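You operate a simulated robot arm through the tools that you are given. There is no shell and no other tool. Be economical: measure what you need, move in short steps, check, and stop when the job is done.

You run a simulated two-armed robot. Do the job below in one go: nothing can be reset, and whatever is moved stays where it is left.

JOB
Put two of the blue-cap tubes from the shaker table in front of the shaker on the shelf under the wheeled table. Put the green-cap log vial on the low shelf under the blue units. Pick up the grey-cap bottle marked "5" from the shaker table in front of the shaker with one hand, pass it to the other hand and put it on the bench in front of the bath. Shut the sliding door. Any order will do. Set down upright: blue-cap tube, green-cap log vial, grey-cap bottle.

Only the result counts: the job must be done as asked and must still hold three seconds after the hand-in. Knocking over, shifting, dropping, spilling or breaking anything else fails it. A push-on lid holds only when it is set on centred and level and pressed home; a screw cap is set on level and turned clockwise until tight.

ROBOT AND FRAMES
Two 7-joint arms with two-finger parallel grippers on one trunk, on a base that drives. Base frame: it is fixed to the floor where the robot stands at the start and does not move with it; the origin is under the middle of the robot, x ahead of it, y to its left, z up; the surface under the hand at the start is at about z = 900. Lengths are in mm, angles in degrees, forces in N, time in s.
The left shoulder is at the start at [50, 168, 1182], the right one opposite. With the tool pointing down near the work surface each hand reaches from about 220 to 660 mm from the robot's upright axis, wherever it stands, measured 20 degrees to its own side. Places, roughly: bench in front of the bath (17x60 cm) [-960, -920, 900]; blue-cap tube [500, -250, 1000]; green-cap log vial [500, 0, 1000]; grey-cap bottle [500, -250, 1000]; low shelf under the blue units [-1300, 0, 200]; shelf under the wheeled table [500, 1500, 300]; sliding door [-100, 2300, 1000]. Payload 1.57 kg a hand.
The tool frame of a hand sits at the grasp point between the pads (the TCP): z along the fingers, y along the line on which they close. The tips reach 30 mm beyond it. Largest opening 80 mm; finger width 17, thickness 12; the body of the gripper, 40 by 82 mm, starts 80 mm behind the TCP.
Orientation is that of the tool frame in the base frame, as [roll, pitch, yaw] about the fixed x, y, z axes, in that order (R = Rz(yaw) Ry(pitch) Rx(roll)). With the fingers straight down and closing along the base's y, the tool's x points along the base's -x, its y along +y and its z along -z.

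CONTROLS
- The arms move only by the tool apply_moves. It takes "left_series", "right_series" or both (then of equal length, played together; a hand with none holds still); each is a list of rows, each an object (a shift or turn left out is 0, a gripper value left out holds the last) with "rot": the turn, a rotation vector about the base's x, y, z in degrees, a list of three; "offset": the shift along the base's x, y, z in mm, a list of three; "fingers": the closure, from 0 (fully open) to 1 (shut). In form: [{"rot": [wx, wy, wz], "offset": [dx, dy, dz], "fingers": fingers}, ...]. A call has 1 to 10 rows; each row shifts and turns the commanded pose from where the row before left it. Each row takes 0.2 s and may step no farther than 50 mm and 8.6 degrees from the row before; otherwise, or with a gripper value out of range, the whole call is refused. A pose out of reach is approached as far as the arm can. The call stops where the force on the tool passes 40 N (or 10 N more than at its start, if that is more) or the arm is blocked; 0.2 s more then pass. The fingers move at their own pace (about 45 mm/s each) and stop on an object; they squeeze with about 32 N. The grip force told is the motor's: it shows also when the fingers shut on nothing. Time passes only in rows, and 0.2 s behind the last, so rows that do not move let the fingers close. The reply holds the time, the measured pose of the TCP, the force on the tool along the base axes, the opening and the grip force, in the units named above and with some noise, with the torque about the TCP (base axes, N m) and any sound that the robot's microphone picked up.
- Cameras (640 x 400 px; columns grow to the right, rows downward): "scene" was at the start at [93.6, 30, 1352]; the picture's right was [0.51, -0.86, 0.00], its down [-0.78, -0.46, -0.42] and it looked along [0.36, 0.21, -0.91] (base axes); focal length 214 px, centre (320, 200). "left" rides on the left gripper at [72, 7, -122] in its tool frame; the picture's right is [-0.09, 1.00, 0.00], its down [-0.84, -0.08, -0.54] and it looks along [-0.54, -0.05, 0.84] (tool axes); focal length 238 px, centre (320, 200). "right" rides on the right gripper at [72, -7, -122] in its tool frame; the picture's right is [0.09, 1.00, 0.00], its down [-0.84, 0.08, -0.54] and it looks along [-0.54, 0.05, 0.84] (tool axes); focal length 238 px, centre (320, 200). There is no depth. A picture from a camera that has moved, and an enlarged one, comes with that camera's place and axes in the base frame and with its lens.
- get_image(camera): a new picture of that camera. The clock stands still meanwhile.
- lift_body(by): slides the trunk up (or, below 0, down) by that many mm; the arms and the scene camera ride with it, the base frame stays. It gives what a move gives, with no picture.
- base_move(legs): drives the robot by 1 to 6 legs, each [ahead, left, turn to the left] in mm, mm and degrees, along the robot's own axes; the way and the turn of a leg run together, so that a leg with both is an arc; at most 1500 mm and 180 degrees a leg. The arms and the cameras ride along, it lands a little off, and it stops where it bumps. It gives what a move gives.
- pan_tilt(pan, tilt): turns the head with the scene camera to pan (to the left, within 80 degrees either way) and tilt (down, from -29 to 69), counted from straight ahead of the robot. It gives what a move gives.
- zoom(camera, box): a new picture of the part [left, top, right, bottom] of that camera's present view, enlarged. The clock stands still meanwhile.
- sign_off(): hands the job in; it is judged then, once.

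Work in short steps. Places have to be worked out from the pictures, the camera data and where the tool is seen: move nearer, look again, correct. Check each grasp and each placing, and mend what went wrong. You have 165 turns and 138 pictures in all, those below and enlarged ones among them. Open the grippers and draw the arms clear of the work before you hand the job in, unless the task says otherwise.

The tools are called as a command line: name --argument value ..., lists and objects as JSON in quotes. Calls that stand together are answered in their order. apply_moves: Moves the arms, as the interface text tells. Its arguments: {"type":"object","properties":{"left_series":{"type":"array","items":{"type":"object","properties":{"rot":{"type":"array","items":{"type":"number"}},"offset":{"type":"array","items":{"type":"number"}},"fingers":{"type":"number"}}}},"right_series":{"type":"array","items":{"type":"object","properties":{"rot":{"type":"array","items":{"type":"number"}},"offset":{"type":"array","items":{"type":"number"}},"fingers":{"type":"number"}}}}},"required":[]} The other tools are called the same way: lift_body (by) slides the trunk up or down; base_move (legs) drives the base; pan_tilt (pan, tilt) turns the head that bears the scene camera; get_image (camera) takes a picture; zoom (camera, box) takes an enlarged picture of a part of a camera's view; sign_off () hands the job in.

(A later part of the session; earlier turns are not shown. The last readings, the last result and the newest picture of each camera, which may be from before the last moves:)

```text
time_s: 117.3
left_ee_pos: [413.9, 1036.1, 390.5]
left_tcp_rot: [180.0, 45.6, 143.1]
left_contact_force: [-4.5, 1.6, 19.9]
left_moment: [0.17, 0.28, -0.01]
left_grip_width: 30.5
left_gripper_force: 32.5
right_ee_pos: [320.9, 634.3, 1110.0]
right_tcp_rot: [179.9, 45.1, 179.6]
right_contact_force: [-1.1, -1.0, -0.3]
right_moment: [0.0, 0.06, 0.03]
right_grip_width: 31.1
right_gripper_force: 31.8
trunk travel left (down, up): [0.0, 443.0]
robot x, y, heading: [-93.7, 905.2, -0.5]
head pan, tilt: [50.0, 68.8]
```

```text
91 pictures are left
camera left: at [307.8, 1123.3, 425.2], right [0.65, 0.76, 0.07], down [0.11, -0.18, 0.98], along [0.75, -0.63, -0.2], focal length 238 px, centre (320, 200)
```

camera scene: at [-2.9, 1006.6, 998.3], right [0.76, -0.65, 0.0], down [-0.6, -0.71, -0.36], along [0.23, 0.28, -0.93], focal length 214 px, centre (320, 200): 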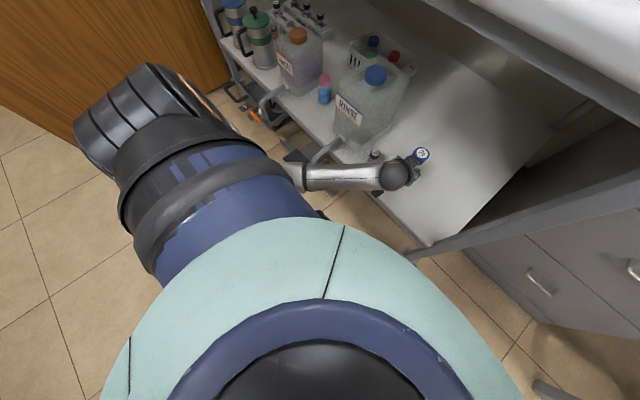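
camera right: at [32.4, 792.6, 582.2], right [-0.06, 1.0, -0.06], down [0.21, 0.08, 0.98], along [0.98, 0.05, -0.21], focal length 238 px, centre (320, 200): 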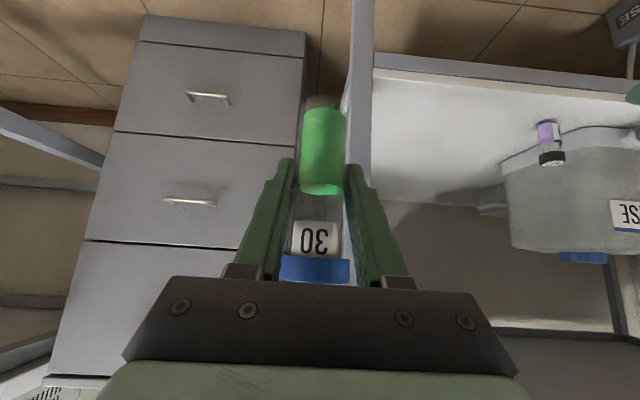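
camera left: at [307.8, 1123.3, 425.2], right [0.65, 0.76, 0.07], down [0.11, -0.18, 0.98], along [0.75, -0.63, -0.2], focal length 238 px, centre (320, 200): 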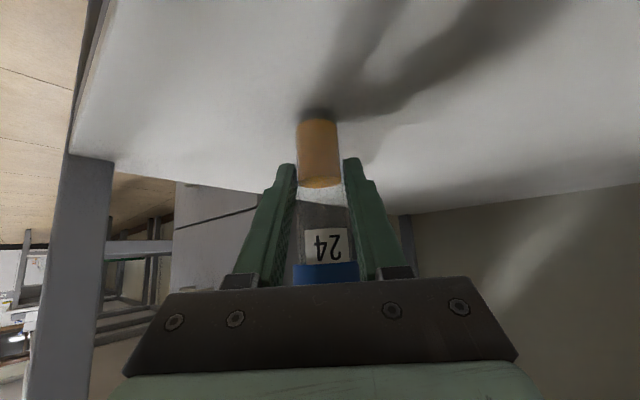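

Contact (20 N) at TCP 391, so the shelf is at about z=341. I ease off 2 mm, open, and withdraw back along the tool axis.

apply_moves --left_series '[{"offset": [0, 0, 2]}, {"fingers": 0.35}, {"fingers": 0}, {}, {}, {"offset": [-20, 15, 25]}, {"offset": [-24, 18, 30]}, {"offset": [-24, 18, 30]}]'

get_image --camera "left"

```text
time_s: 119.1
left_ee_pos: [343.0, 1086.8, 473.2]
left_tcp_rot: [-179.8, 45.1, 143.2]
left_contact_force: [-0.1, 0.1, 0.3]
left_moment: [-0.04, 0.03, -0.02]
left_grip_width: 80.1
left_gripper_force: 0.1
right_ee_pos: [323.0, 634.6, 1108.2]
right_tcp_rot: [179.9, 44.9, 179.6]
right_contact_force: [0.1, -0.1, -0.3]
right_moment: [0.02, 0.01, -0.04]
right_grip_width: 31.0
right_gripper_force: 31.8
trunk travel left (down, up): [0.0, 443.0]
robot x, y, heading: [-92.0, 903.8, -0.3]
head pan, tilt: [50.0, 68.8]
```

```text
90 pictures are left
camera left: at [236.9, 1174.6, 508.9], right [0.65, 0.76, 0.06], down [0.12, -0.18, 0.98], along [0.75, -0.63, -0.21], focal length 238 px, centre (320, 200)
```

left: 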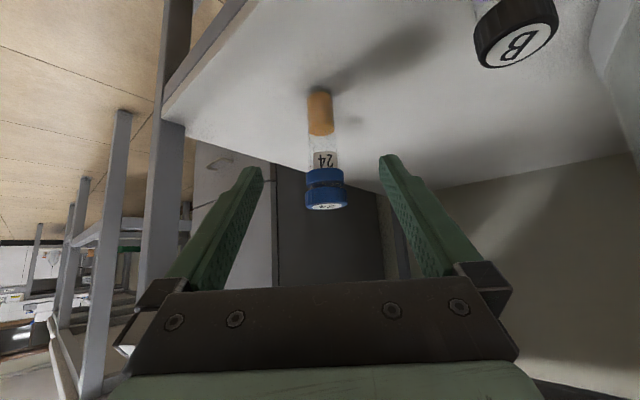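

Tube 24 stands upright on the shelf. I back out and try the same proven descent, mirrored, with the right arm.

base_move --legs '[[-400, 0, 0]]'

apply_moves --right_series '[{"offset": [0, 10, -45]}, {"offset": [0, 10, -45]}, {"offset": [0, 10, -45]}, {"offset": [0, 10, -45]}, {"offset": [5, 25, -35]}, {"offset": [10, 25, -35]}, {"offset": [10, 20, -35]}]'

apply_moves --right_series '[{"offset": [5, 10, -45]}, {"offset": [5, 10, -45]}, {"offset": [5, 10, -45]}, {"offset": [5, 10, -45]}, {"offset": [5, 10, -45]}, {"offset": [5, 10, -45]}, {"offset": [5, 5, -45]}, {"offset": [5, 0, -30]}]'

```text
time_s: 121.7
left_ee_pos: [-58.4, 1089.1, 472.5]
left_tcp_rot: [-179.8, 45.1, 143.2]
left_contact_force: [-0.9, 0.0, 0.5]
left_moment: [0.0, 0.01, -0.03]
left_grip_width: 79.8
left_gripper_force: 0.0
right_ee_pos: [-81.1, 634.9, 1108.0]
right_tcp_rot: [179.8, 44.9, 179.3]
right_contact_force: [0.6, -0.1, -0.8]
right_moment: [-0.03, 0.02, -0.02]
right_grip_width: 31.3
right_gripper_force: 32.1
trunk travel left (down, up): [0.0, 443.0]
robot x, y, heading: [-494.6, 903.0, -0.6]
head pan, tilt: [50.0, 68.8]
```

```text
time_s: 123.2
left_ee_pos: [-59.4, 1089.1, 473.8]
left_tcp_rot: [-179.7, 45.2, 143.1]
left_contact_force: [0.2, 0.9, -0.1]
left_moment: [0.02, 0.02, -0.02]
left_grip_width: 80.1
left_gripper_force: 0.0
right_ee_pos: [-56.1, 746.9, 824.0]
right_tcp_rot: [180.0, 45.0, 179.5]
right_contact_force: [-0.2, 0.3, -0.9]
right_moment: [-0.01, -0.01, -0.01]
right_grip_width: 31.0
right_gripper_force: 32.4
trunk travel left (down, up): [0.0, 443.0]
robot x, y, heading: [-499.9, 905.9, -0.7]
head pan, tilt: [50.0, 68.8]
```

```text
time_s: 125.0
left_ee_pos: [-58.0, 1090.3, 473.6]
left_tcp_rot: [-179.7, 45.0, 143.1]
left_contact_force: [0.3, 0.0, -0.3]
left_moment: [0.02, -0.02, -0.02]
left_grip_width: 80.0
left_gripper_force: 0.2
right_ee_pos: [-31.2, 710.1, 558.9]
right_tcp_rot: [179.8, 45.0, 179.6]
right_contact_force: [1.2, -0.7, -1.2]
right_moment: [-0.03, 0.01, -0.01]
right_grip_width: 31.1
right_gripper_force: 32.2
right hand out of reach, approached as far as the arm can: row 4, 5, 6, 7, 8
trunk travel left (down, up): [0.0, 443.0]
robot x, y, heading: [-494.6, 906.2, -0.3]
head pan, tilt: [50.0, 68.8]
```

The right arm stays in its high branch. Plan: raise the trunk instead (keeping both arm shapes), set tube 30 on the free right end of the tabletop with the right hand, and take it with the left hand, which can reach low.

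lift_body --by 400

apply_moves --left_series '[{"offset": [-10, 0, 25]}, {"offset": [-10, 0, 25]}, {"offset": [-10, 0, 25]}, {"offset": [-10, 0, 25]}]' --right_series '[{"offset": [0, 10, 45]}, {"offset": [0, 25, 20]}, {"offset": [0, 30, 0]}, {"offset": [0, 30, 0]}]'

pan_tilt --pan -5 --tilt 45

get_image --camera "scene"

```text
time_s: 128.9
left_ee_pos: [-58.1, 1088.0, 872.6]
left_tcp_rot: [-179.7, 45.1, 143.0]
left_contact_force: [-0.6, -0.4, 0.1]
left_moment: [-0.02, -0.02, -0.01]
left_grip_width: 80.2
left_gripper_force: 0.1
right_ee_pos: [-31.2, 709.8, 960.1]
right_tcp_rot: [179.8, 44.9, 179.4]
right_contact_force: [-0.7, -0.8, -0.8]
right_moment: [0.0, -0.01, -0.01]
right_grip_width: 31.1
right_gripper_force: 31.9
trunk travel left (down, up): [-400.0, 43.0]
robot x, y, heading: [-494.6, 904.7, -0.8]
head pan, tilt: [50.0, 68.8]
```

```text
time_s: 129.9
left_ee_pos: [-99.0, 1089.4, 974.0]
left_tcp_rot: [-179.8, 45.1, 143.0]
left_contact_force: [0.3, -0.4, 0.1]
left_moment: [-0.02, 0.01, -0.03]
left_grip_width: 80.2
left_gripper_force: 0.0
right_ee_pos: [-34.9, 774.9, 1041.2]
right_tcp_rot: [179.8, 44.8, 179.6]
right_contact_force: [-1.2, 0.9, -1.0]
right_moment: [-0.01, 0.0, -0.02]
right_grip_width: 31.1
right_gripper_force: 31.9
right hand out of reach, approached as far as the arm can: row 3, 4
trunk travel left (down, up): [-400.0, 43.0]
robot x, y, heading: [-493.2, 910.0, -0.4]
head pan, tilt: [50.0, 68.8]
```

```text
time_s: 131.1
left_ee_pos: [-98.5, 1089.8, 972.7]
left_tcp_rot: [-179.7, 45.1, 143.0]
left_contact_force: [0.1, 0.6, 0.9]
left_moment: [-0.05, -0.04, -0.01]
left_grip_width: 80.1
left_gripper_force: 0.0
right_ee_pos: [-34.6, 774.9, 1041.5]
right_tcp_rot: [179.8, 44.9, 179.4]
right_contact_force: [-0.2, -0.1, -1.1]
right_moment: [-0.02, 0.0, 0.01]
right_grip_width: 31.0
right_gripper_force: 32.4
trunk travel left (down, up): [-400.0, 43.0]
robot x, y, heading: [-491.9, 905.8, -0.5]
head pan, tilt: [-5.0, 45.0]
```

```text
89 pictures are left
camera scene: at [-371.9, 897.4, 1427.3], right [-0.1, -1.0, 0.0], down [-0.7, 0.07, -0.71], along [0.7, -0.07, -0.71], focal length 214 px, centre (320, 200)
```

scene: 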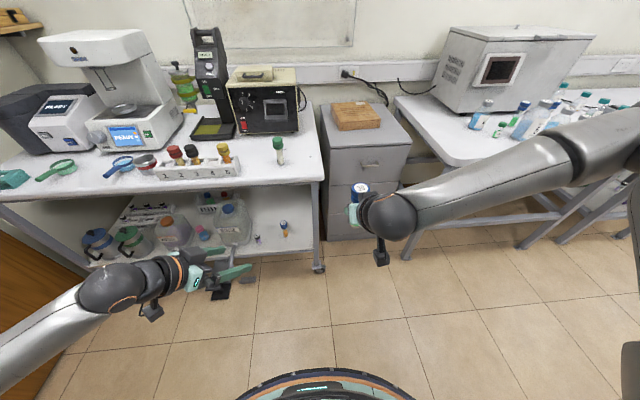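

Everything still stands. I close and raise the left hand a bit so it clears the rack, then drive so the right hand is over the free table end at about [350,890].

apply_moves --left_series '[{"offset": [-10, 0, 25], "fingers": 1}, {"offset": [-10, 0, 25]}, {"offset": [0, 0, 10]}, {}]'

base_move --legs '[[385, 115, 0.4]]'

get_image --camera "right"

get_image --camera "scene"

```text
time_s: 132.1
left_ee_pos: [-115.8, 1089.3, 1032.9]
left_tcp_rot: [-179.8, 45.1, 143.1]
left_contact_force: [0.3, -0.3, 0.2]
left_moment: [0.02, 0.01, 0.01]
left_grip_width: 0.1
left_gripper_force: 4.6
right_ee_pos: [-33.3, 774.6, 1042.0]
right_tcp_rot: [179.8, 44.9, 179.3]
right_contact_force: [-0.4, -0.1, -0.3]
right_moment: [0.02, 0.03, 0.01]
right_grip_width: 30.9
right_gripper_force: 32.0
trunk travel left (down, up): [-400.0, 43.0]
robot x, y, heading: [-497.5, 906.3, -0.7]
head pan, tilt: [-5.0, 45.0]
```

```text
time_s: 134.6
left_ee_pos: [266.6, 1204.9, 1032.5]
left_tcp_rot: [-179.7, 45.1, 143.5]
left_contact_force: [0.1, 0.4, -0.4]
left_moment: [-0.05, 0.04, 0.0]
left_grip_width: 0.0
left_gripper_force: 21.3
right_ee_pos: [349.5, 890.7, 1042.2]
right_tcp_rot: [179.7, 44.7, 179.9]
right_contact_force: [-0.2, 0.5, -1.2]
right_moment: [-0.02, 0.01, -0.03]
right_grip_width: 31.2
right_gripper_force: 32.2
trunk travel left (down, up): [-400.0, 43.0]
robot x, y, heading: [-108.9, 1021.9, 0.1]
head pan, tilt: [-5.0, 45.0]
```

```text
88 pictures are left
camera right: at [212.3, 883.6, 1078.5], right [-0.06, 1.0, -0.06], down [0.21, 0.07, 0.97], along [0.98, 0.05, -0.22], focal length 238 px, centre (320, 200)
```

right: 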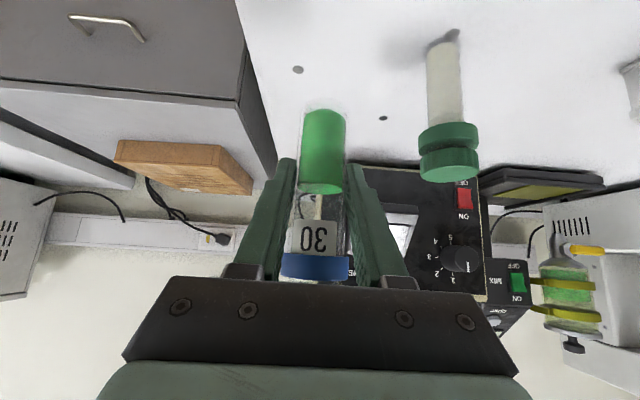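

```text
87 pictures are left
camera scene: at [11.7, 1010.7, 1427.3], right [-0.09, -1.0, 0.0], down [-0.7, 0.06, -0.71], along [0.7, -0.06, -0.71], focal length 214 px, centre (320, 200)
```

scene: 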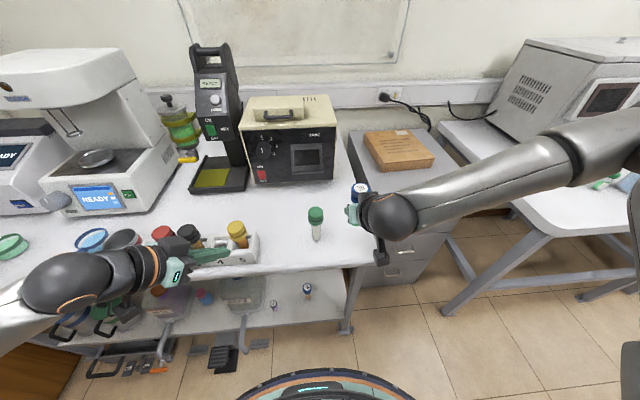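

The tube hangs over free tabletop. I lower the trunk 45 mm, then step the hand down until contact.

lift_body --by -45

apply_moves --right_series '[{"offset": [0, 0, -12]}, {"offset": [0, 0, -12]}, {"offset": [0, 0, -5]}, {"offset": [0, 0, -4]}, {"offset": [0, 0, -4]}, {}]'

```text
time_s: 135.5
left_ee_pos: [265.5, 1205.7, 987.8]
left_tcp_rot: [-179.8, 45.1, 143.4]
left_contact_force: [0.1, -0.2, -0.4]
left_moment: [0.04, 0.01, 0.0]
left_grip_width: 0.1
left_gripper_force: 21.4
right_ee_pos: [348.6, 889.8, 997.7]
right_tcp_rot: [179.9, 45.0, 179.8]
right_contact_force: [0.1, 0.2, -0.1]
right_moment: [-0.01, 0.0, 0.03]
right_grip_width: 31.1
right_gripper_force: 31.8
trunk travel left (down, up): [-355.0, 88.0]
robot x, y, heading: [-112.0, 1018.8, -0.1]
head pan, tilt: [-5.0, 45.0]
```

```text
time_s: 136.9
left_ee_pos: [264.8, 1204.7, 987.5]
left_tcp_rot: [-179.8, 45.2, 143.4]
left_contact_force: [-0.1, 0.4, -0.1]
left_moment: [0.0, -0.04, -0.01]
left_grip_width: 0.0
left_gripper_force: 21.2
right_ee_pos: [347.5, 873.3, 968.9]
right_tcp_rot: [179.7, 44.8, 179.9]
right_contact_force: [0.4, -0.7, -0.6]
right_moment: [0.01, 0.02, -0.03]
right_grip_width: 30.8
right_gripper_force: 32.3
right hand out of reach, approached as far as the arm can: row 1, 2, 4
trunk travel left (down, up): [-355.0, 88.0]
robot x, y, heading: [-110.9, 1019.6, -0.0]
head pan, tilt: [-5.0, 45.0]
```

Arm-limited again, so I use the trunk for the last millimetres, in small steps.

lift_body --by -8

get_image --camera "right"

```text
time_s: 137.4
left_ee_pos: [265.0, 1205.1, 979.0]
left_tcp_rot: [-179.9, 45.1, 143.4]
left_contact_force: [0.2, -0.1, 0.2]
left_moment: [0.01, 0.0, 0.0]
left_grip_width: 0.0
left_gripper_force: 21.5
right_ee_pos: [348.1, 874.4, 961.9]
right_tcp_rot: [179.7, 44.8, 179.8]
right_contact_force: [-0.3, 0.3, -0.5]
right_moment: [0.01, 0.01, 0.0]
right_grip_width: 30.9
right_gripper_force: 32.3
trunk travel left (down, up): [-347.0, 96.0]
robot x, y, heading: [-111.0, 1025.2, -0.0]
head pan, tilt: [-5.0, 45.0]
```

```text
86 pictures are left
camera right: at [210.2, 867.6, 998.4], right [-0.07, 1.0, -0.06], down [0.21, 0.07, 0.97], along [0.98, 0.05, -0.22], focal length 238 px, centre (320, 200)
```

right: 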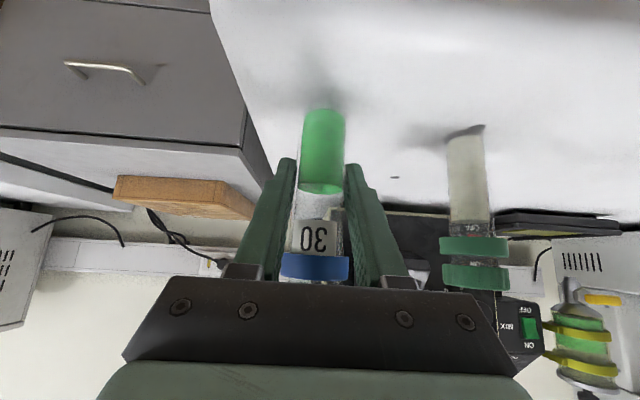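

About 5–7 mm left by the picture. Lowering in 4 mm trunk steps.

lift_body --by -4

lift_body --by -3

```text
time_s: 138.0
left_ee_pos: [266.7, 1204.7, 974.8]
left_tcp_rot: [-179.8, 45.0, 143.4]
left_contact_force: [0.6, -0.2, -0.3]
left_moment: [0.0, -0.01, 0.02]
left_grip_width: 0.1
left_gripper_force: 21.3
right_ee_pos: [347.0, 873.2, 957.4]
right_tcp_rot: [179.7, 44.9, 179.8]
right_contact_force: [-0.2, 0.1, -1.3]
right_moment: [-0.01, 0.02, -0.02]
right_grip_width: 31.1
right_gripper_force: 31.8
trunk travel left (down, up): [-343.0, 100.0]
robot x, y, heading: [-110.5, 1018.4, -0.2]
head pan, tilt: [-5.0, 45.0]
```

```text
time_s: 138.5
left_ee_pos: [265.8, 1204.8, 971.7]
left_tcp_rot: [-179.8, 45.1, 143.3]
left_contact_force: [-0.4, 0.0, 0.4]
left_moment: [0.0, -0.04, 0.03]
left_grip_width: 0.0
left_gripper_force: 21.7
right_ee_pos: [347.6, 875.5, 955.0]
right_tcp_rot: [179.7, 44.9, 179.8]
right_contact_force: [0.7, -0.6, 0.1]
right_moment: [0.0, -0.04, -0.02]
right_grip_width: 31.2
right_gripper_force: 31.8
trunk travel left (down, up): [-340.0, 103.0]
robot x, y, heading: [-109.5, 1017.9, 0.0]
head pan, tilt: [-5.0, 45.0]
```

lift_body --by -3

get_image --camera "right"

```text
time_s: 139.0
left_ee_pos: [264.3, 1204.8, 970.9]
left_tcp_rot: [-179.8, 45.2, 143.3]
left_contact_force: [-0.9, -0.3, -0.4]
left_moment: [0.0, 0.02, 0.0]
left_grip_width: 0.0
left_gripper_force: 20.9
right_ee_pos: [347.7, 875.3, 955.2]
right_tcp_rot: [179.7, 45.2, 179.8]
right_contact_force: [-3.2, -2.6, 17.6]
right_moment: [-0.22, 0.19, 0.03]
right_grip_width: 31.0
right_gripper_force: 32.1
trunk travel left (down, up): [-337.0, 106.0]
robot x, y, heading: [-108.9, 1020.2, -0.3]
head pan, tilt: [-5.0, 45.0]
```

```text
85 pictures are left
camera right: at [210.0, 867.9, 990.4], right [-0.07, 1.0, -0.06], down [0.2, 0.07, 0.98], along [0.98, 0.05, -0.21], focal length 238 px, centre (320, 200)
```

right: 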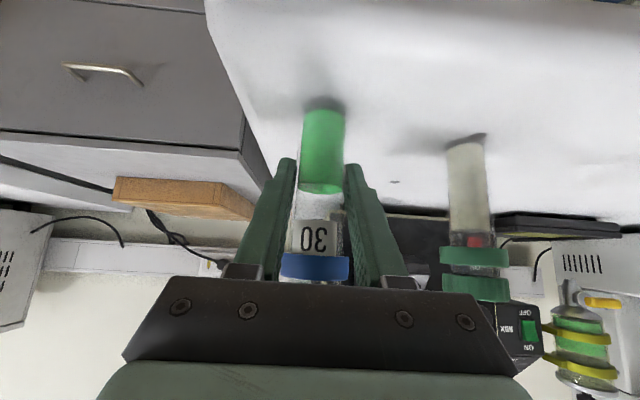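

Contact (17 N). I ease up, open and withdraw the right hand along its axis.

lift_body --by 1.5

apply_moves --right_series '[{"fingers": 0.4}, {"fingers": 0}, {}, {}, {"offset": [-25, 0, 25]}, {"offset": [-28, 0, 28]}, {"offset": [-28, 0, 28]}, {"offset": [-28, 0, 28]}]'

get_image --camera "right"

```text
time_s: 139.5
left_ee_pos: [264.8, 1205.2, 972.3]
left_tcp_rot: [-179.9, 45.2, 143.5]
left_contact_force: [-0.3, -0.3, 0.7]
left_moment: [0.03, 0.04, 0.03]
left_grip_width: 0.0
left_gripper_force: 20.7
right_ee_pos: [347.2, 874.7, 953.6]
right_tcp_rot: [179.6, 45.2, 179.8]
right_contact_force: [0.3, -1.3, 15.9]
right_moment: [-0.1, -0.1, -0.02]
right_grip_width: 30.9
right_gripper_force: 32.2
trunk travel left (down, up): [-339.0, 104.0]
robot x, y, heading: [-110.1, 1021.8, -0.2]
head pan, tilt: [-5.0, 45.0]
```

```text
time_s: 141.3
left_ee_pos: [264.9, 1204.9, 971.0]
left_tcp_rot: [-179.8, 45.0, 143.4]
left_contact_force: [-0.8, -0.7, 0.0]
left_moment: [-0.02, 0.0, -0.02]
left_grip_width: 0.1
left_gripper_force: 21.4
right_ee_pos: [270.2, 891.1, 1067.2]
right_tcp_rot: [179.8, 44.8, 179.8]
right_contact_force: [0.2, 0.5, -0.5]
right_moment: [-0.04, 0.03, -0.02]
right_grip_width: 80.2
right_gripper_force: 0.0
right hand out of reach, approached as far as the arm can: row 7, 8
trunk travel left (down, up): [-339.0, 104.0]
robot x, y, heading: [-110.1, 1017.3, -0.3]
head pan, tilt: [-5.0, 45.0]
```

```text
84 pictures are left
camera right: at [132.8, 885.2, 1105.0], right [-0.06, 1.0, -0.06], down [0.21, 0.07, 0.97], along [0.97, 0.05, -0.22], focal length 238 px, centre (320, 200)
```

right: 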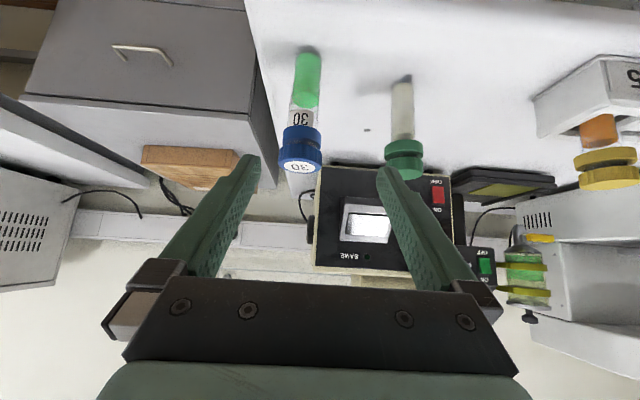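

Tube 30 stands at [347,875]. I raise the trunk 57 mm and drive right so that the left hand stands behind it at its approach point.

lift_body --by 57

base_move --legs '[[15, -284, 0.2]]'

apply_moves --left_series '[{"fingers": 0}, {}, {}, {}]'

get_image --camera "left"

```text
time_s: 142.3
left_ee_pos: [266.1, 1205.4, 1028.2]
left_tcp_rot: [-179.7, 45.0, 143.4]
left_contact_force: [0.5, 0.5, -0.5]
left_moment: [-0.01, -0.01, -0.02]
left_grip_width: 0.1
left_gripper_force: 21.1
right_ee_pos: [270.9, 890.7, 1125.0]
right_tcp_rot: [179.9, 44.8, 179.7]
right_contact_force: [-0.5, -0.5, -0.8]
right_moment: [0.0, 0.0, 0.02]
right_grip_width: 80.0
right_gripper_force: 0.1
trunk travel left (down, up): [-396.0, 47.0]
robot x, y, heading: [-113.3, 1021.6, 0.0]
head pan, tilt: [-5.0, 45.0]
```

```text
time_s: 145.4
left_ee_pos: [279.6, 923.2, 1027.9]
left_tcp_rot: [-179.7, 45.2, 143.6]
left_contact_force: [-0.5, -0.2, 0.5]
left_moment: [0.0, -0.02, 0.0]
left_grip_width: 0.2
left_gripper_force: 21.0
right_ee_pos: [285.7, 609.4, 1124.1]
right_tcp_rot: [179.8, 44.7, 179.9]
right_contact_force: [0.1, -0.8, 0.2]
right_moment: [0.01, -0.02, 0.01]
right_grip_width: 80.3
right_gripper_force: 0.2
trunk travel left (down, up): [-396.0, 47.0]
robot x, y, heading: [-92.6, 736.1, -0.2]
head pan, tilt: [-5.0, 45.0]
```

```text
time_s: 146.4
left_ee_pos: [279.0, 923.8, 1026.7]
left_tcp_rot: [-179.8, 45.2, 143.6]
left_contact_force: [0.5, 0.2, -0.6]
left_moment: [-0.02, 0.01, 0.0]
left_grip_width: 80.2
left_gripper_force: 0.1
right_ee_pos: [285.3, 610.8, 1123.4]
right_tcp_rot: [179.8, 44.7, 179.9]
right_contact_force: [0.3, 0.1, 0.6]
right_moment: [0.01, 0.0, 0.01]
right_grip_width: 80.0
right_gripper_force: 0.1
trunk travel left (down, up): [-396.0, 47.0]
robot x, y, heading: [-92.4, 738.5, -0.0]
head pan, tilt: [-5.0, 45.0]
```

```text
83 pictures are left
camera left: at [173.1, 1010.0, 1063.9], right [0.65, 0.76, 0.06], down [0.12, -0.18, 0.98], along [0.75, -0.62, -0.21], focal length 238 px, centre (320, 200)
```

left: 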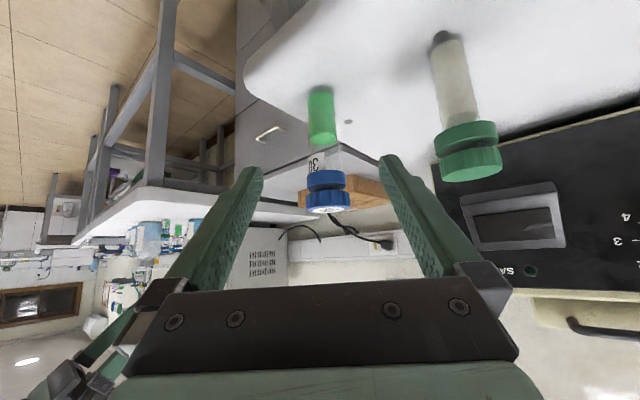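

Centred on tube 30. Approach along the tool axis, close, and lift.

apply_moves --left_series '[{"offset": [23, -16, -26]}, {"offset": [23, -16, -26]}, {"offset": [22, -17, -24]}, {"fingers": 1}, {}, {}, {}, {}, {"offset": [0, 0, 20]}, {"offset": [-10, 0, 40]}]'

get_image --camera "left"

```text
time_s: 148.6
left_ee_pos: [336.8, 873.8, 1011.6]
left_tcp_rot: [-179.6, 45.0, 143.6]
left_contact_force: [0.6, -0.3, -1.6]
left_moment: [-0.01, 0.02, 0.0]
left_grip_width: 30.9
left_gripper_force: 32.0
right_ee_pos: [285.6, 610.3, 1124.2]
right_tcp_rot: [179.8, 44.7, 179.8]
right_contact_force: [0.5, -0.2, -0.1]
right_moment: [0.0, -0.01, -0.03]
right_grip_width: 80.0
right_gripper_force: 0.1
trunk travel left (down, up): [-396.0, 47.0]
robot x, y, heading: [-95.6, 738.8, -0.1]
head pan, tilt: [-5.0, 45.0]
```

```text
82 pictures are left
camera left: at [230.1, 959.9, 1047.8], right [0.65, 0.76, 0.06], down [0.12, -0.18, 0.98], along [0.75, -0.62, -0.21], focal length 238 px, centre (320, 200)
```

left: 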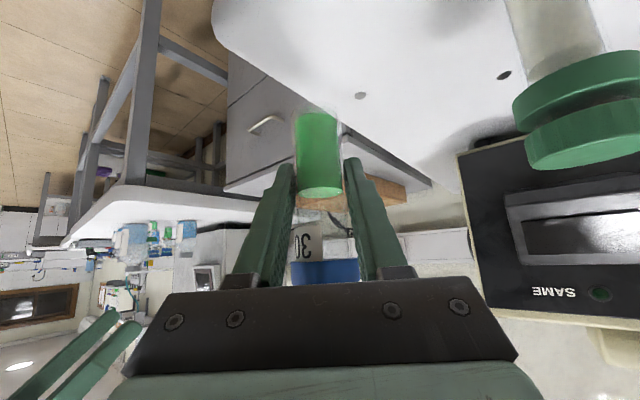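

Tube 30 is in the left hand. I back out, lower the trunk, and bring the hand down to shelf height.

base_move --legs '[[-400, 0, 0]]'

lift_body --by -396

apply_moves --left_series '[{"offset": [10, 0, -25]}, {"offset": [10, 0, -25]}, {"offset": [10, 0, -25]}, {"offset": [10, 0, -25]}, {"offset": [10, 0, -25]}, {"offset": [10, 0, -25]}, {"offset": [5, 0, -25]}]'

```text
time_s: 151.1
left_ee_pos: [-62.2, 871.6, 1012.2]
left_tcp_rot: [-179.8, 45.0, 143.3]
left_contact_force: [-0.4, -0.6, -1.1]
left_moment: [-0.02, 0.0, -0.01]
left_grip_width: 30.9
left_gripper_force: 31.8
right_ee_pos: [-113.7, 610.6, 1123.6]
right_tcp_rot: [179.8, 44.7, 179.7]
right_contact_force: [-0.4, 0.4, 0.3]
right_moment: [0.01, -0.01, -0.03]
right_grip_width: 79.8
right_gripper_force: 0.1
trunk travel left (down, up): [-396.0, 47.0]
robot x, y, heading: [-495.0, 738.9, -0.2]
head pan, tilt: [-5.0, 45.0]
```

```text
time_s: 154.9
left_ee_pos: [-62.4, 871.9, 616.5]
left_tcp_rot: [-179.7, 45.0, 143.4]
left_contact_force: [-0.2, 0.5, 0.0]
left_moment: [-0.03, -0.01, -0.01]
left_grip_width: 31.0
left_gripper_force: 31.5
right_ee_pos: [-114.6, 608.9, 728.3]
right_tcp_rot: [179.8, 44.6, 179.6]
right_contact_force: [0.5, 0.5, 0.1]
right_moment: [0.0, 0.0, 0.0]
right_grip_width: 80.1
right_gripper_force: 0.1
trunk travel left (down, up): [0.0, 443.0]
robot x, y, heading: [-495.2, 735.0, -0.1]
head pan, tilt: [-5.0, 45.0]
```

```text
time_s: 156.5
left_ee_pos: [3.7, 873.5, 440.5]
left_tcp_rot: [-179.8, 45.2, 143.3]
left_contact_force: [0.0, 0.4, -1.0]
left_moment: [0.01, 0.0, -0.03]
left_grip_width: 30.9
left_gripper_force: 31.9
right_ee_pos: [-114.1, 610.7, 730.0]
right_tcp_rot: [179.9, 44.7, 179.8]
right_contact_force: [0.1, 0.3, -0.6]
right_moment: [-0.03, 0.01, -0.01]
right_grip_width: 80.1
right_gripper_force: 0.1
trunk travel left (down, up): [0.0, 443.0]
robot x, y, heading: [-496.6, 738.5, -0.0]
head pan, tilt: [-5.0, 45.0]
```

The descent was smooth. I raise the right hand above table height, then drive in to put tube 30 at about [435,928].

apply_moves --right_series '[{"offset": [0, 0, 48]}, {"offset": [0, 0, 48]}, {"offset": [0, 0, 48]}, {"offset": [0, 0, 48]}, {"offset": [0, 0, 48]}, {"offset": [0, 0, 48]}, {"offset": [0, 0, 48]}, {"offset": [0, 0, 48]}]'

base_move --legs '[[300, 54, 0]]'

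get_image --camera "left"

```text
time_s: 158.3
left_ee_pos: [2.8, 873.1, 439.3]
left_tcp_rot: [-179.8, 45.1, 143.3]
left_contact_force: [-0.6, 0.0, -0.9]
left_moment: [0.0, 0.02, 0.0]
left_grip_width: 30.8
left_gripper_force: 31.9
right_ee_pos: [-125.0, 572.4, 1077.6]
right_tcp_rot: [179.7, 44.7, 179.8]
right_contact_force: [-0.7, -0.9, -0.1]
right_moment: [0.01, 0.01, -0.04]
right_grip_width: 80.3
right_gripper_force: 0.0
right hand out of reach, approached as far as the arm can: row 7, 8
trunk travel left (down, up): [0.0, 443.0]
robot x, y, heading: [-498.5, 736.9, -0.3]
head pan, tilt: [-5.0, 45.0]
```

```text
time_s: 160.3
left_ee_pos: [304.3, 925.2, 441.5]
left_tcp_rot: [-179.8, 45.1, 143.3]
left_contact_force: [0.7, -0.3, -1.3]
left_moment: [0.01, -0.02, -0.04]
left_grip_width: 31.1
left_gripper_force: 31.8
right_ee_pos: [174.8, 625.1, 1077.1]
right_tcp_rot: [179.7, 44.7, 179.6]
right_contact_force: [0.1, 0.0, -0.3]
right_moment: [-0.01, 0.02, 0.03]
right_grip_width: 80.0
right_gripper_force: 0.1
trunk travel left (down, up): [0.0, 443.0]
robot x, y, heading: [-197.1, 790.4, -0.7]
head pan, tilt: [-5.0, 45.0]
```

```text
81 pictures are left
camera left: at [197.3, 1012.0, 476.7], right [0.65, 0.76, 0.06], down [0.12, -0.18, 0.98], along [0.75, -0.63, -0.21], focal length 238 px, centre (320, 200)
```

left: 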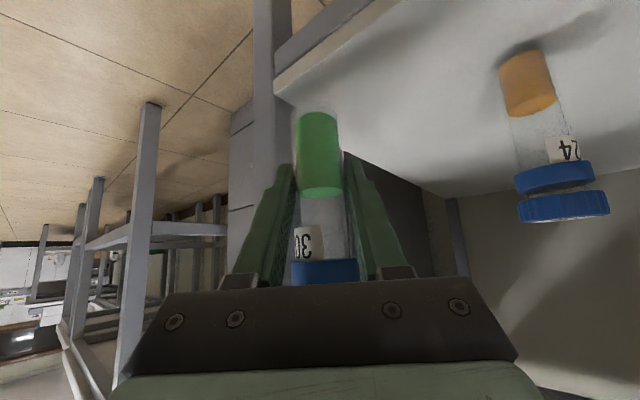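

Clear path between the leg and tube 24. Driving in the last 130 mm and checking.

base_move --legs '[[130, 3, 0.5]]'

get_image --camera "left"

```text
time_s: 161.6
left_ee_pos: [431.0, 931.9, 440.5]
left_tcp_rot: [-179.8, 45.1, 143.9]
left_contact_force: [-0.7, 0.5, -1.9]
left_moment: [-0.05, 0.0, 0.01]
left_grip_width: 30.8
left_gripper_force: 32.1
right_ee_pos: [306.1, 631.0, 1077.4]
right_tcp_rot: [179.8, 44.7, -179.8]
right_contact_force: [-0.1, -1.0, -0.1]
right_moment: [-0.01, -0.02, 0.0]
right_grip_width: 80.2
right_gripper_force: 0.1
trunk travel left (down, up): [0.0, 443.0]
robot x, y, heading: [-70.3, 793.0, 0.0]
head pan, tilt: [-5.0, 45.0]
```

```text
80 pictures are left
camera left: at [324.9, 1018.4, 476.7], right [0.64, 0.76, 0.06], down [0.12, -0.18, 0.98], along [0.76, -0.62, -0.21], focal length 238 px, centre (320, 200)
```

left: 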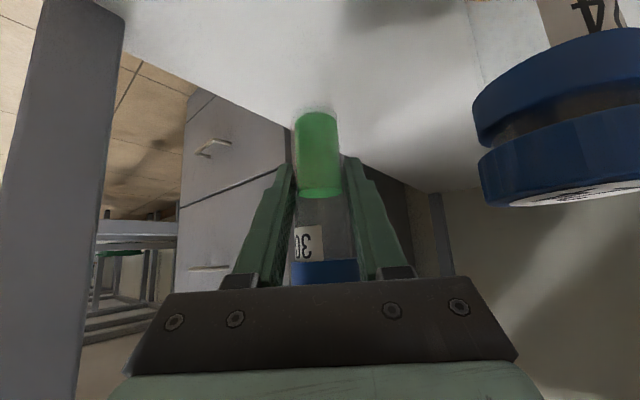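

Tube 24's cap is rather near the gripper, so I shift 18 mm to the right before lowering, then step down to just above contact.

apply_moves --left_series '[{"offset": [0, -9, 0]}, {"offset": [0, -9, 0]}, {"offset": [0, 0, -18]}, {"offset": [0, 0, -18]}, {"offset": [0, 0, -6]}, {"offset": [0, 0, -4]}, {}]'

get_image --camera "left"

```text
time_s: 163.2
left_ee_pos: [431.2, 914.3, 395.2]
left_tcp_rot: [-179.7, 45.1, 143.9]
left_contact_force: [0.0, -0.2, -0.6]
left_moment: [-0.04, -0.01, 0.02]
left_grip_width: 30.9
left_gripper_force: 32.0
right_ee_pos: [306.2, 631.8, 1076.8]
right_tcp_rot: [179.8, 44.8, -179.8]
right_contact_force: [0.4, -0.5, 1.0]
right_moment: [0.02, 0.02, -0.03]
right_grip_width: 79.8
right_gripper_force: 0.1
trunk travel left (down, up): [0.0, 443.0]
robot x, y, heading: [-67.4, 793.6, 0.2]
head pan, tilt: [-5.0, 45.0]
```

```text
79 pictures are left
camera left: at [324.8, 1000.2, 430.6], right [0.64, 0.76, 0.06], down [0.12, -0.18, 0.98], along [0.76, -0.62, -0.21], focal length 238 px, centre (320, 200)
```

left: 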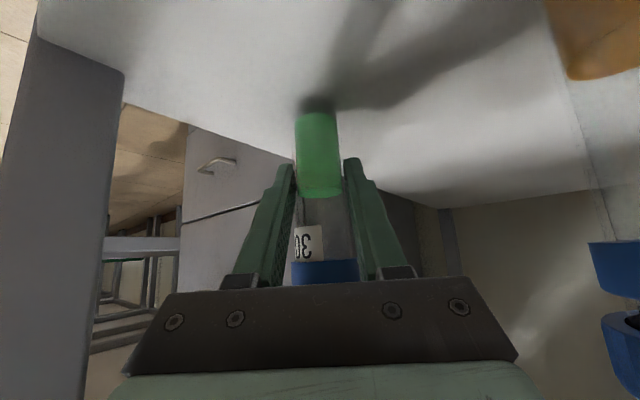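

Nearly down; a few more 2 mm steps to contact.

apply_moves --left_series '[{"offset": [0, 0, -2]}, {"offset": [0, 0, -2]}, {"offset": [0, 0, -2]}, {}]'

```text
time_s: 164.2
left_ee_pos: [433.4, 912.7, 392.5]
left_tcp_rot: [-179.9, 45.4, 143.7]
left_contact_force: [-3.4, 1.6, 18.3]
left_moment: [0.15, 0.23, 0.03]
left_grip_width: 30.9
left_gripper_force: 32.1
right_ee_pos: [304.4, 630.5, 1077.3]
right_tcp_rot: [179.8, 44.9, -179.8]
right_contact_force: [-1.0, -0.2, 0.3]
right_moment: [-0.04, 0.0, 0.0]
right_grip_width: 79.8
right_gripper_force: 0.1
trunk travel left (down, up): [0.0, 443.0]
robot x, y, heading: [-67.4, 793.0, -0.0]
head pan, tilt: [-5.0, 45.0]
```

Contact. Ease off, open partly (enough for the cap), and withdraw along the axis.

apply_moves --left_series '[{"offset": [0, 0, 2]}, {"fingers": 0.2}, {}, {}, {"offset": [-16, 10, 22]}, {"offset": [-24, 16, 30]}, {"offset": [-24, 16, 30]}, {"offset": [-20, 10, 25]}]'

get_image --camera "left"

```text
time_s: 166.0
left_ee_pos: [346.3, 967.1, 497.6]
left_tcp_rot: [-179.7, 45.0, 143.9]
left_contact_force: [0.0, -0.5, 0.4]
left_moment: [0.01, -0.01, 0.01]
left_grip_width: 63.9
left_gripper_force: 0.0
right_ee_pos: [306.6, 631.3, 1075.9]
right_tcp_rot: [179.8, 44.7, -179.8]
right_contact_force: [0.3, 0.3, 0.5]
right_moment: [0.02, 0.01, -0.01]
right_grip_width: 80.0
right_gripper_force: 0.1
trunk travel left (down, up): [0.0, 443.0]
robot x, y, heading: [-66.3, 790.8, 0.1]
head pan, tilt: [-5.0, 45.0]
```

```text
78 pictures are left
camera left: at [240.3, 1052.9, 534.0], right [0.64, 0.76, 0.06], down [0.12, -0.18, 0.98], along [0.76, -0.62, -0.21], focal length 238 px, centre (320, 200)
```

left: 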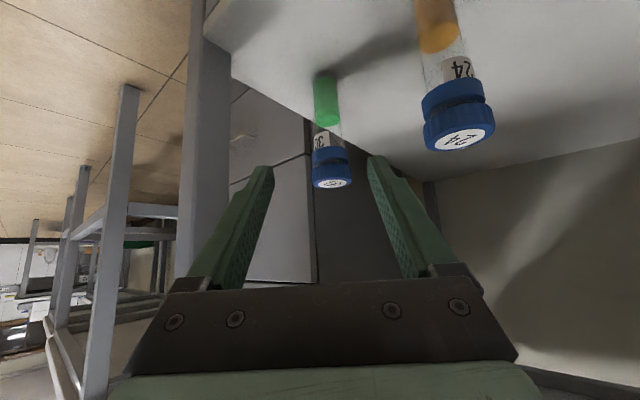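

Both tubes stand on the shelf. Next the door: I back out, raise the trunk, and turn the left hand back to point straight ahead while looking toward the door.

base_move --legs '[[-400, 0, 0]]'

lift_body --by 440

apply_moves --left_series '[{"offset": [5, 5, 25]}, {"offset": [5, 5, 25]}, {"rot": [0, 0, 7], "offset": [5, 5, 25]}, {"rot": [0, 0, 7], "offset": [5, 5, 25]}, {"rot": [0, 0, 7], "offset": [5, 5, 20]}, {"rot": [0, 0, 7], "offset": [5, 0, 20]}, {"rot": [0, 0, 8], "offset": [5, 0, 0]}]'

base_move --legs '[[0, 0, 90]]'

pan_tilt --pan 10 --tilt 20

get_image --camera "scene"

```text
time_s: 168.5
left_ee_pos: [-55.4, 965.2, 497.6]
left_tcp_rot: [-179.9, 45.1, 143.6]
left_contact_force: [0.7, -0.2, 0.2]
left_moment: [0.0, -0.03, 0.03]
left_grip_width: 64.1
left_gripper_force: 0.1
right_ee_pos: [-97.0, 630.6, 1076.4]
right_tcp_rot: [179.9, 44.6, 180.0]
right_contact_force: [-0.2, -0.7, 0.1]
right_moment: [-0.02, 0.0, 0.02]
right_grip_width: 80.2
right_gripper_force: 0.1
trunk travel left (down, up): [0.0, 443.0]
robot x, y, heading: [-470.8, 787.9, -0.0]
head pan, tilt: [-5.0, 45.0]
```

```text
refused: 440 is not a number from -400 to 400
```

```text
time_s: 170.1
left_ee_pos: [-20.2, 990.5, 637.0]
left_tcp_rot: [-179.7, 45.1, 179.9]
left_contact_force: [-0.3, 1.2, -0.8]
left_moment: [-0.03, -0.01, -0.02]
left_grip_width: 64.0
left_gripper_force: 0.0
right_ee_pos: [-97.2, 631.2, 1076.3]
right_tcp_rot: [179.9, 44.7, -180.0]
right_contact_force: [0.1, 0.2, 0.3]
right_moment: [-0.02, 0.03, 0.0]
right_grip_width: 80.3
right_gripper_force: 0.1
trunk travel left (down, up): [0.0, 443.0]
robot x, y, heading: [-468.1, 791.0, -0.1]
head pan, tilt: [-5.0, 45.0]
```

```text
time_s: 174.3
left_ee_pos: [-664.6, 1243.8, 637.0]
left_tcp_rot: [-179.7, 45.1, -90.7]
left_contact_force: [0.2, -0.1, 0.4]
left_moment: [0.02, -0.01, -0.01]
left_grip_width: 64.0
left_gripper_force: 0.1
right_ee_pos: [-304.8, 1163.3, 1077.0]
right_tcp_rot: [179.7, 44.8, -90.5]
right_contact_force: [0.4, -0.4, -0.8]
right_moment: [-0.01, -0.02, 0.02]
right_grip_width: 80.1
right_gripper_force: 0.0
trunk travel left (down, up): [0.0, 443.0]
robot x, y, heading: [-467.3, 792.0, 89.5]
head pan, tilt: [-5.0, 45.0]
```

```text
time_s: 175.2
left_ee_pos: [-663.9, 1243.1, 637.2]
left_tcp_rot: [-179.8, 45.1, -90.9]
left_contact_force: [0.1, 0.3, 0.2]
left_moment: [0.0, 0.04, -0.02]
left_grip_width: 63.8
left_gripper_force: 0.0
right_ee_pos: [-304.6, 1164.3, 1076.9]
right_tcp_rot: [179.7, 44.6, -90.4]
right_contact_force: [0.3, -0.3, 0.1]
right_moment: [-0.01, 0.05, 0.01]
right_grip_width: 80.2
right_gripper_force: 0.1
trunk travel left (down, up): [0.0, 443.0]
robot x, y, heading: [-472.3, 791.5, 89.6]
head pan, tilt: [10.0, 20.0]
```

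```text
77 pictures are left
camera scene: at [-483.1, 923.4, 1066.0], right [0.99, 0.17, 0.0], down [0.06, -0.34, -0.94], along [-0.16, 0.93, -0.34], focal length 214 px, centre (320, 200)
```

scene: 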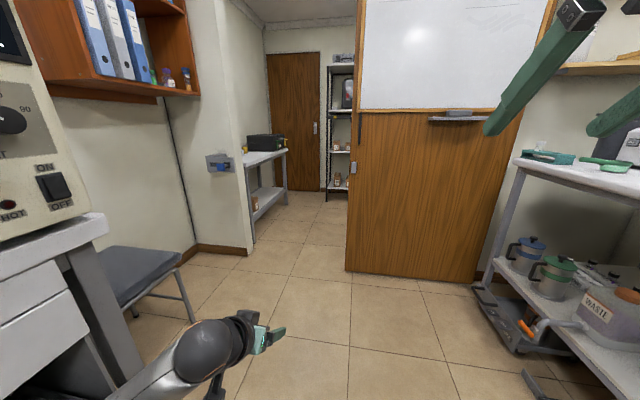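

The door's left edge is at about [−508,2294]. I enlarge its edge to identify the handle.

zoom --camera "scene" --box '[310, 60, 470, 160]'

lift_body --by 350

```text
4.00 times, centred on (390, 110) of scene
camera zoom: at [-483.1, 923.4, 1066.0], right [0.99, 0.17, 0.0], down [0.06, -0.34, -0.94], along [-0.16, 0.93, -0.34], focal length 858 px, centre (40, 560)
```

zoom: 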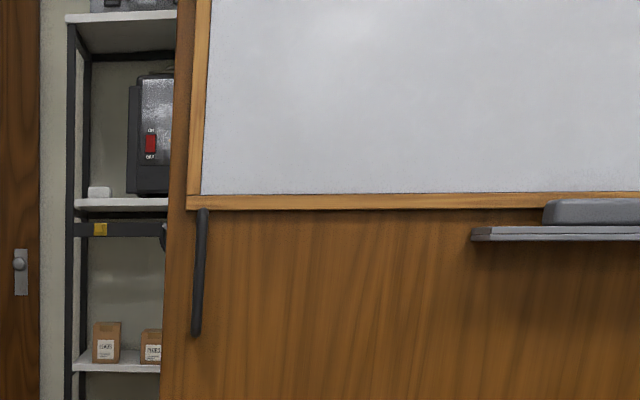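

```text
time_s: 178.7
left_ee_pos: [-658.6, 1245.2, 979.5]
left_tcp_rot: [-177.5, 44.4, -90.0]
left_contact_force: [-0.8, -0.2, -0.2]
left_moment: [0.03, 0.01, 0.01]
left_grip_width: 63.9
left_gripper_force: 0.1
right_ee_pos: [-310.1, 1169.4, 1424.0]
right_tcp_rot: [-179.6, 44.4, -90.1]
right_contact_force: [0.1, 0.2, 0.3]
right_moment: [-0.04, 0.0, 0.01]
right_grip_width: 80.1
right_gripper_force: 0.1
trunk travel left (down, up): [-350.0, 93.0]
robot x, y, heading: [-471.1, 792.7, 89.6]
head pan, tilt: [10.0, 20.0]
```

The handle is a vertical bar at about x=−479, z 945–1120. I drive up so the left hand is about 60 mm short of it.

base_move --legs '[[0, -180, 0.4], [900, 0, 0]]'

apply_moves --left_series '[{"rot": [0, -1.5, 0], "offset": [0, 0, 20], "fingers": 0}, {"offset": [0, 0, 20]}, {"offset": [0, 0, 20]}]'

get_image --camera "left"

get_image --camera "scene"

```text
time_s: 179.3
left_ee_pos: [-652.4, 1241.3, 985.7]
left_tcp_rot: [-177.8, 44.5, -90.2]
left_contact_force: [0.0, -0.5, 0.0]
left_moment: [0.04, -0.01, -0.01]
left_grip_width: 64.1
left_gripper_force: 0.1
right_ee_pos: [-302.2, 1162.4, 1428.6]
right_tcp_rot: [179.7, 44.7, -90.5]
right_contact_force: [0.9, -0.7, -0.5]
right_moment: [-0.02, 0.0, -0.02]
right_grip_width: 80.0
right_gripper_force: 0.1
trunk travel left (down, up): [-350.0, 93.0]
robot x, y, heading: [-467.2, 789.7, 89.4]
head pan, tilt: [10.0, 20.0]
stopped in leg 1: the robot was blocked; the commanded pose is now the measured one
```

```text
time_s: 180.1
left_ee_pos: [-654.2, 1240.4, 1044.3]
left_tcp_rot: [-175.7, 44.5, -88.9]
left_contact_force: [0.1, 0.1, -0.8]
left_moment: [-0.03, 0.03, 0.02]
left_grip_width: 80.1
left_gripper_force: 0.0
right_ee_pos: [-302.8, 1162.6, 1425.9]
right_tcp_rot: [179.8, 44.6, -90.6]
right_contact_force: [0.1, -0.4, -0.1]
right_moment: [0.01, 0.02, 0.03]
right_grip_width: 80.0
right_gripper_force: 0.0
trunk travel left (down, up): [-350.0, 93.0]
robot x, y, heading: [-464.9, 791.2, 89.7]
head pan, tilt: [10.0, 20.0]
```

```text
75 pictures are left
camera left: at [-666.7, 1103.6, 1081.7], right [-1.0, 0.1, 0.01], down [0.03, 0.21, 0.98], along [0.09, 0.97, -0.22], focal length 238 px, centre (320, 200)
```

left: 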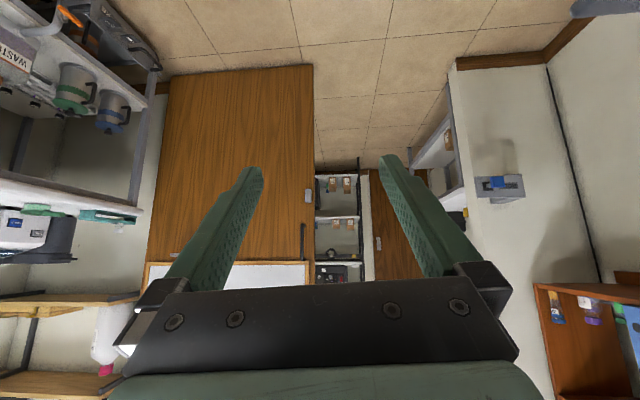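

```text
74 pictures are left
camera scene: at [-481.6, 923.4, 1416.0], right [0.99, 0.17, 0.0], down [0.06, -0.34, -0.94], along [-0.16, 0.93, -0.34], focal length 214 px, centre (320, 200)
```

scene: 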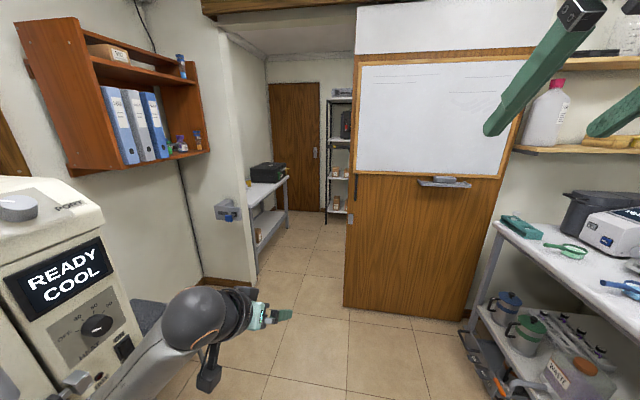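

Blocked at once; something is touching, probably the left elbow near the bench on the left. I look there before moving anything.

pan_tilt --pan 60 --tilt 45

get_image --camera "scene"

pan_tilt --pan -70 --tilt 45

get_image --camera "scene"

```text
time_s: 181.3
left_ee_pos: [-653.3, 1239.8, 1043.7]
left_tcp_rot: [-175.7, 44.5, -88.8]
left_contact_force: [-0.7, 0.4, 0.2]
left_moment: [-0.02, 0.0, 0.01]
left_grip_width: 80.1
left_gripper_force: 0.0
right_ee_pos: [-302.6, 1163.1, 1427.6]
right_tcp_rot: [179.7, 44.7, -90.5]
right_contact_force: [-0.7, -0.7, -0.1]
right_moment: [-0.02, 0.0, 0.02]
right_grip_width: 80.0
right_gripper_force: 0.0
trunk travel left (down, up): [-350.0, 93.0]
robot x, y, heading: [-469.6, 793.5, 89.3]
head pan, tilt: [60.0, 45.0]
```

```text
73 pictures are left
camera scene: at [-536.4, 872.8, 1377.4], right [0.51, 0.86, 0.0], down [0.61, -0.36, -0.71], along [-0.61, 0.36, -0.71], focal length 214 px, centre (320, 200)
```

scene: 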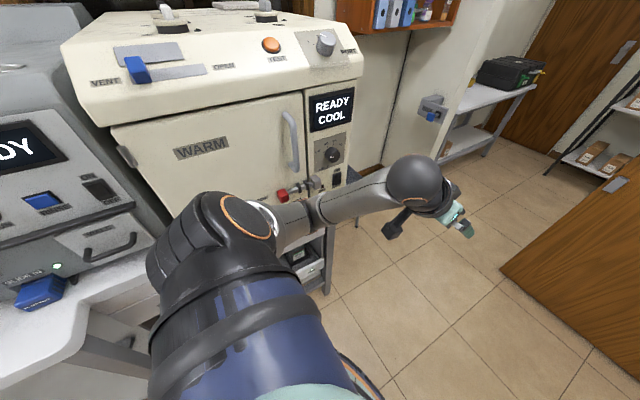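

```text
time_s: 183.4
left_ee_pos: [-653.6, 1241.8, 1043.9]
left_tcp_rot: [-175.7, 44.6, -88.9]
left_contact_force: [-0.5, -0.2, 0.2]
left_moment: [-0.02, 0.01, -0.02]
left_grip_width: 80.1
left_gripper_force: 0.0
right_ee_pos: [-302.2, 1162.9, 1426.9]
right_tcp_rot: [179.8, 44.6, -90.6]
right_contact_force: [-0.1, 0.3, -0.1]
right_moment: [0.0, -0.02, 0.0]
right_grip_width: 80.1
right_gripper_force: 0.1
trunk travel left (down, up): [-350.0, 93.0]
robot x, y, heading: [-470.4, 790.8, 89.4]
head pan, tilt: [-70.0, 45.0]
```

```text
72 pictures are left
camera scene: at [-389.7, 858.8, 1377.4], right [0.34, -0.94, 0.0], down [-0.67, -0.24, -0.71], along [0.67, 0.24, -0.71], focal length 214 px, centre (320, 200)
```

scene: 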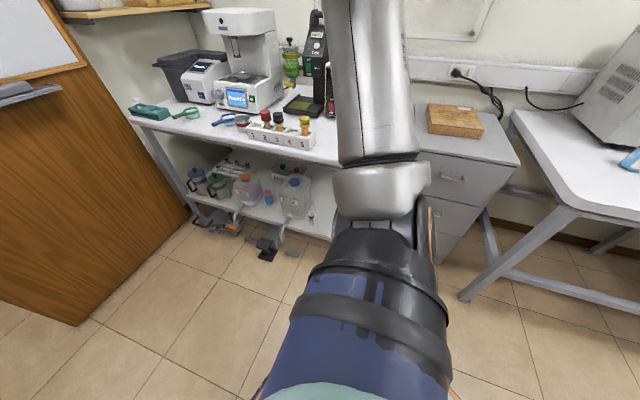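

The left forearm looks snagged just under the oven's valve. I lower the trunk 100 mm to free it, then shift right away from the bench.

lift_body --by -120

base_move --legs '[[0, -180, 0.5]]'

```text
time_s: 184.9
left_ee_pos: [-654.3, 1240.1, 924.9]
left_tcp_rot: [-175.6, 44.5, -88.9]
left_contact_force: [-0.3, 0.5, 0.7]
left_moment: [-0.03, -0.01, 0.01]
left_grip_width: 79.9
left_gripper_force: 0.0
right_ee_pos: [-302.6, 1163.1, 1307.3]
right_tcp_rot: [179.7, 44.7, -90.6]
right_contact_force: [-0.1, 1.0, 0.0]
right_moment: [0.01, 0.02, 0.01]
right_grip_width: 79.8
right_gripper_force: 0.0
trunk travel left (down, up): [-230.0, 213.0]
robot x, y, heading: [-469.8, 792.5, 89.3]
head pan, tilt: [-70.0, 45.0]
```

```text
time_s: 187.1
left_ee_pos: [-477.5, 1237.8, 924.2]
left_tcp_rot: [-175.7, 44.4, -88.1]
left_contact_force: [-0.5, -0.1, -0.8]
left_moment: [0.01, 0.01, -0.01]
left_grip_width: 79.7
left_gripper_force: 0.1
right_ee_pos: [-125.6, 1165.1, 1307.7]
right_tcp_rot: [179.7, 44.6, -89.8]
right_contact_force: [0.9, 0.9, -0.8]
right_moment: [-0.01, -0.02, 0.01]
right_grip_width: 80.3
right_gripper_force: 0.2
trunk travel left (down, up): [-230.0, 213.0]
robot x, y, heading: [-290.5, 794.9, 90.1]
head pan, tilt: [-70.0, 45.0]
```

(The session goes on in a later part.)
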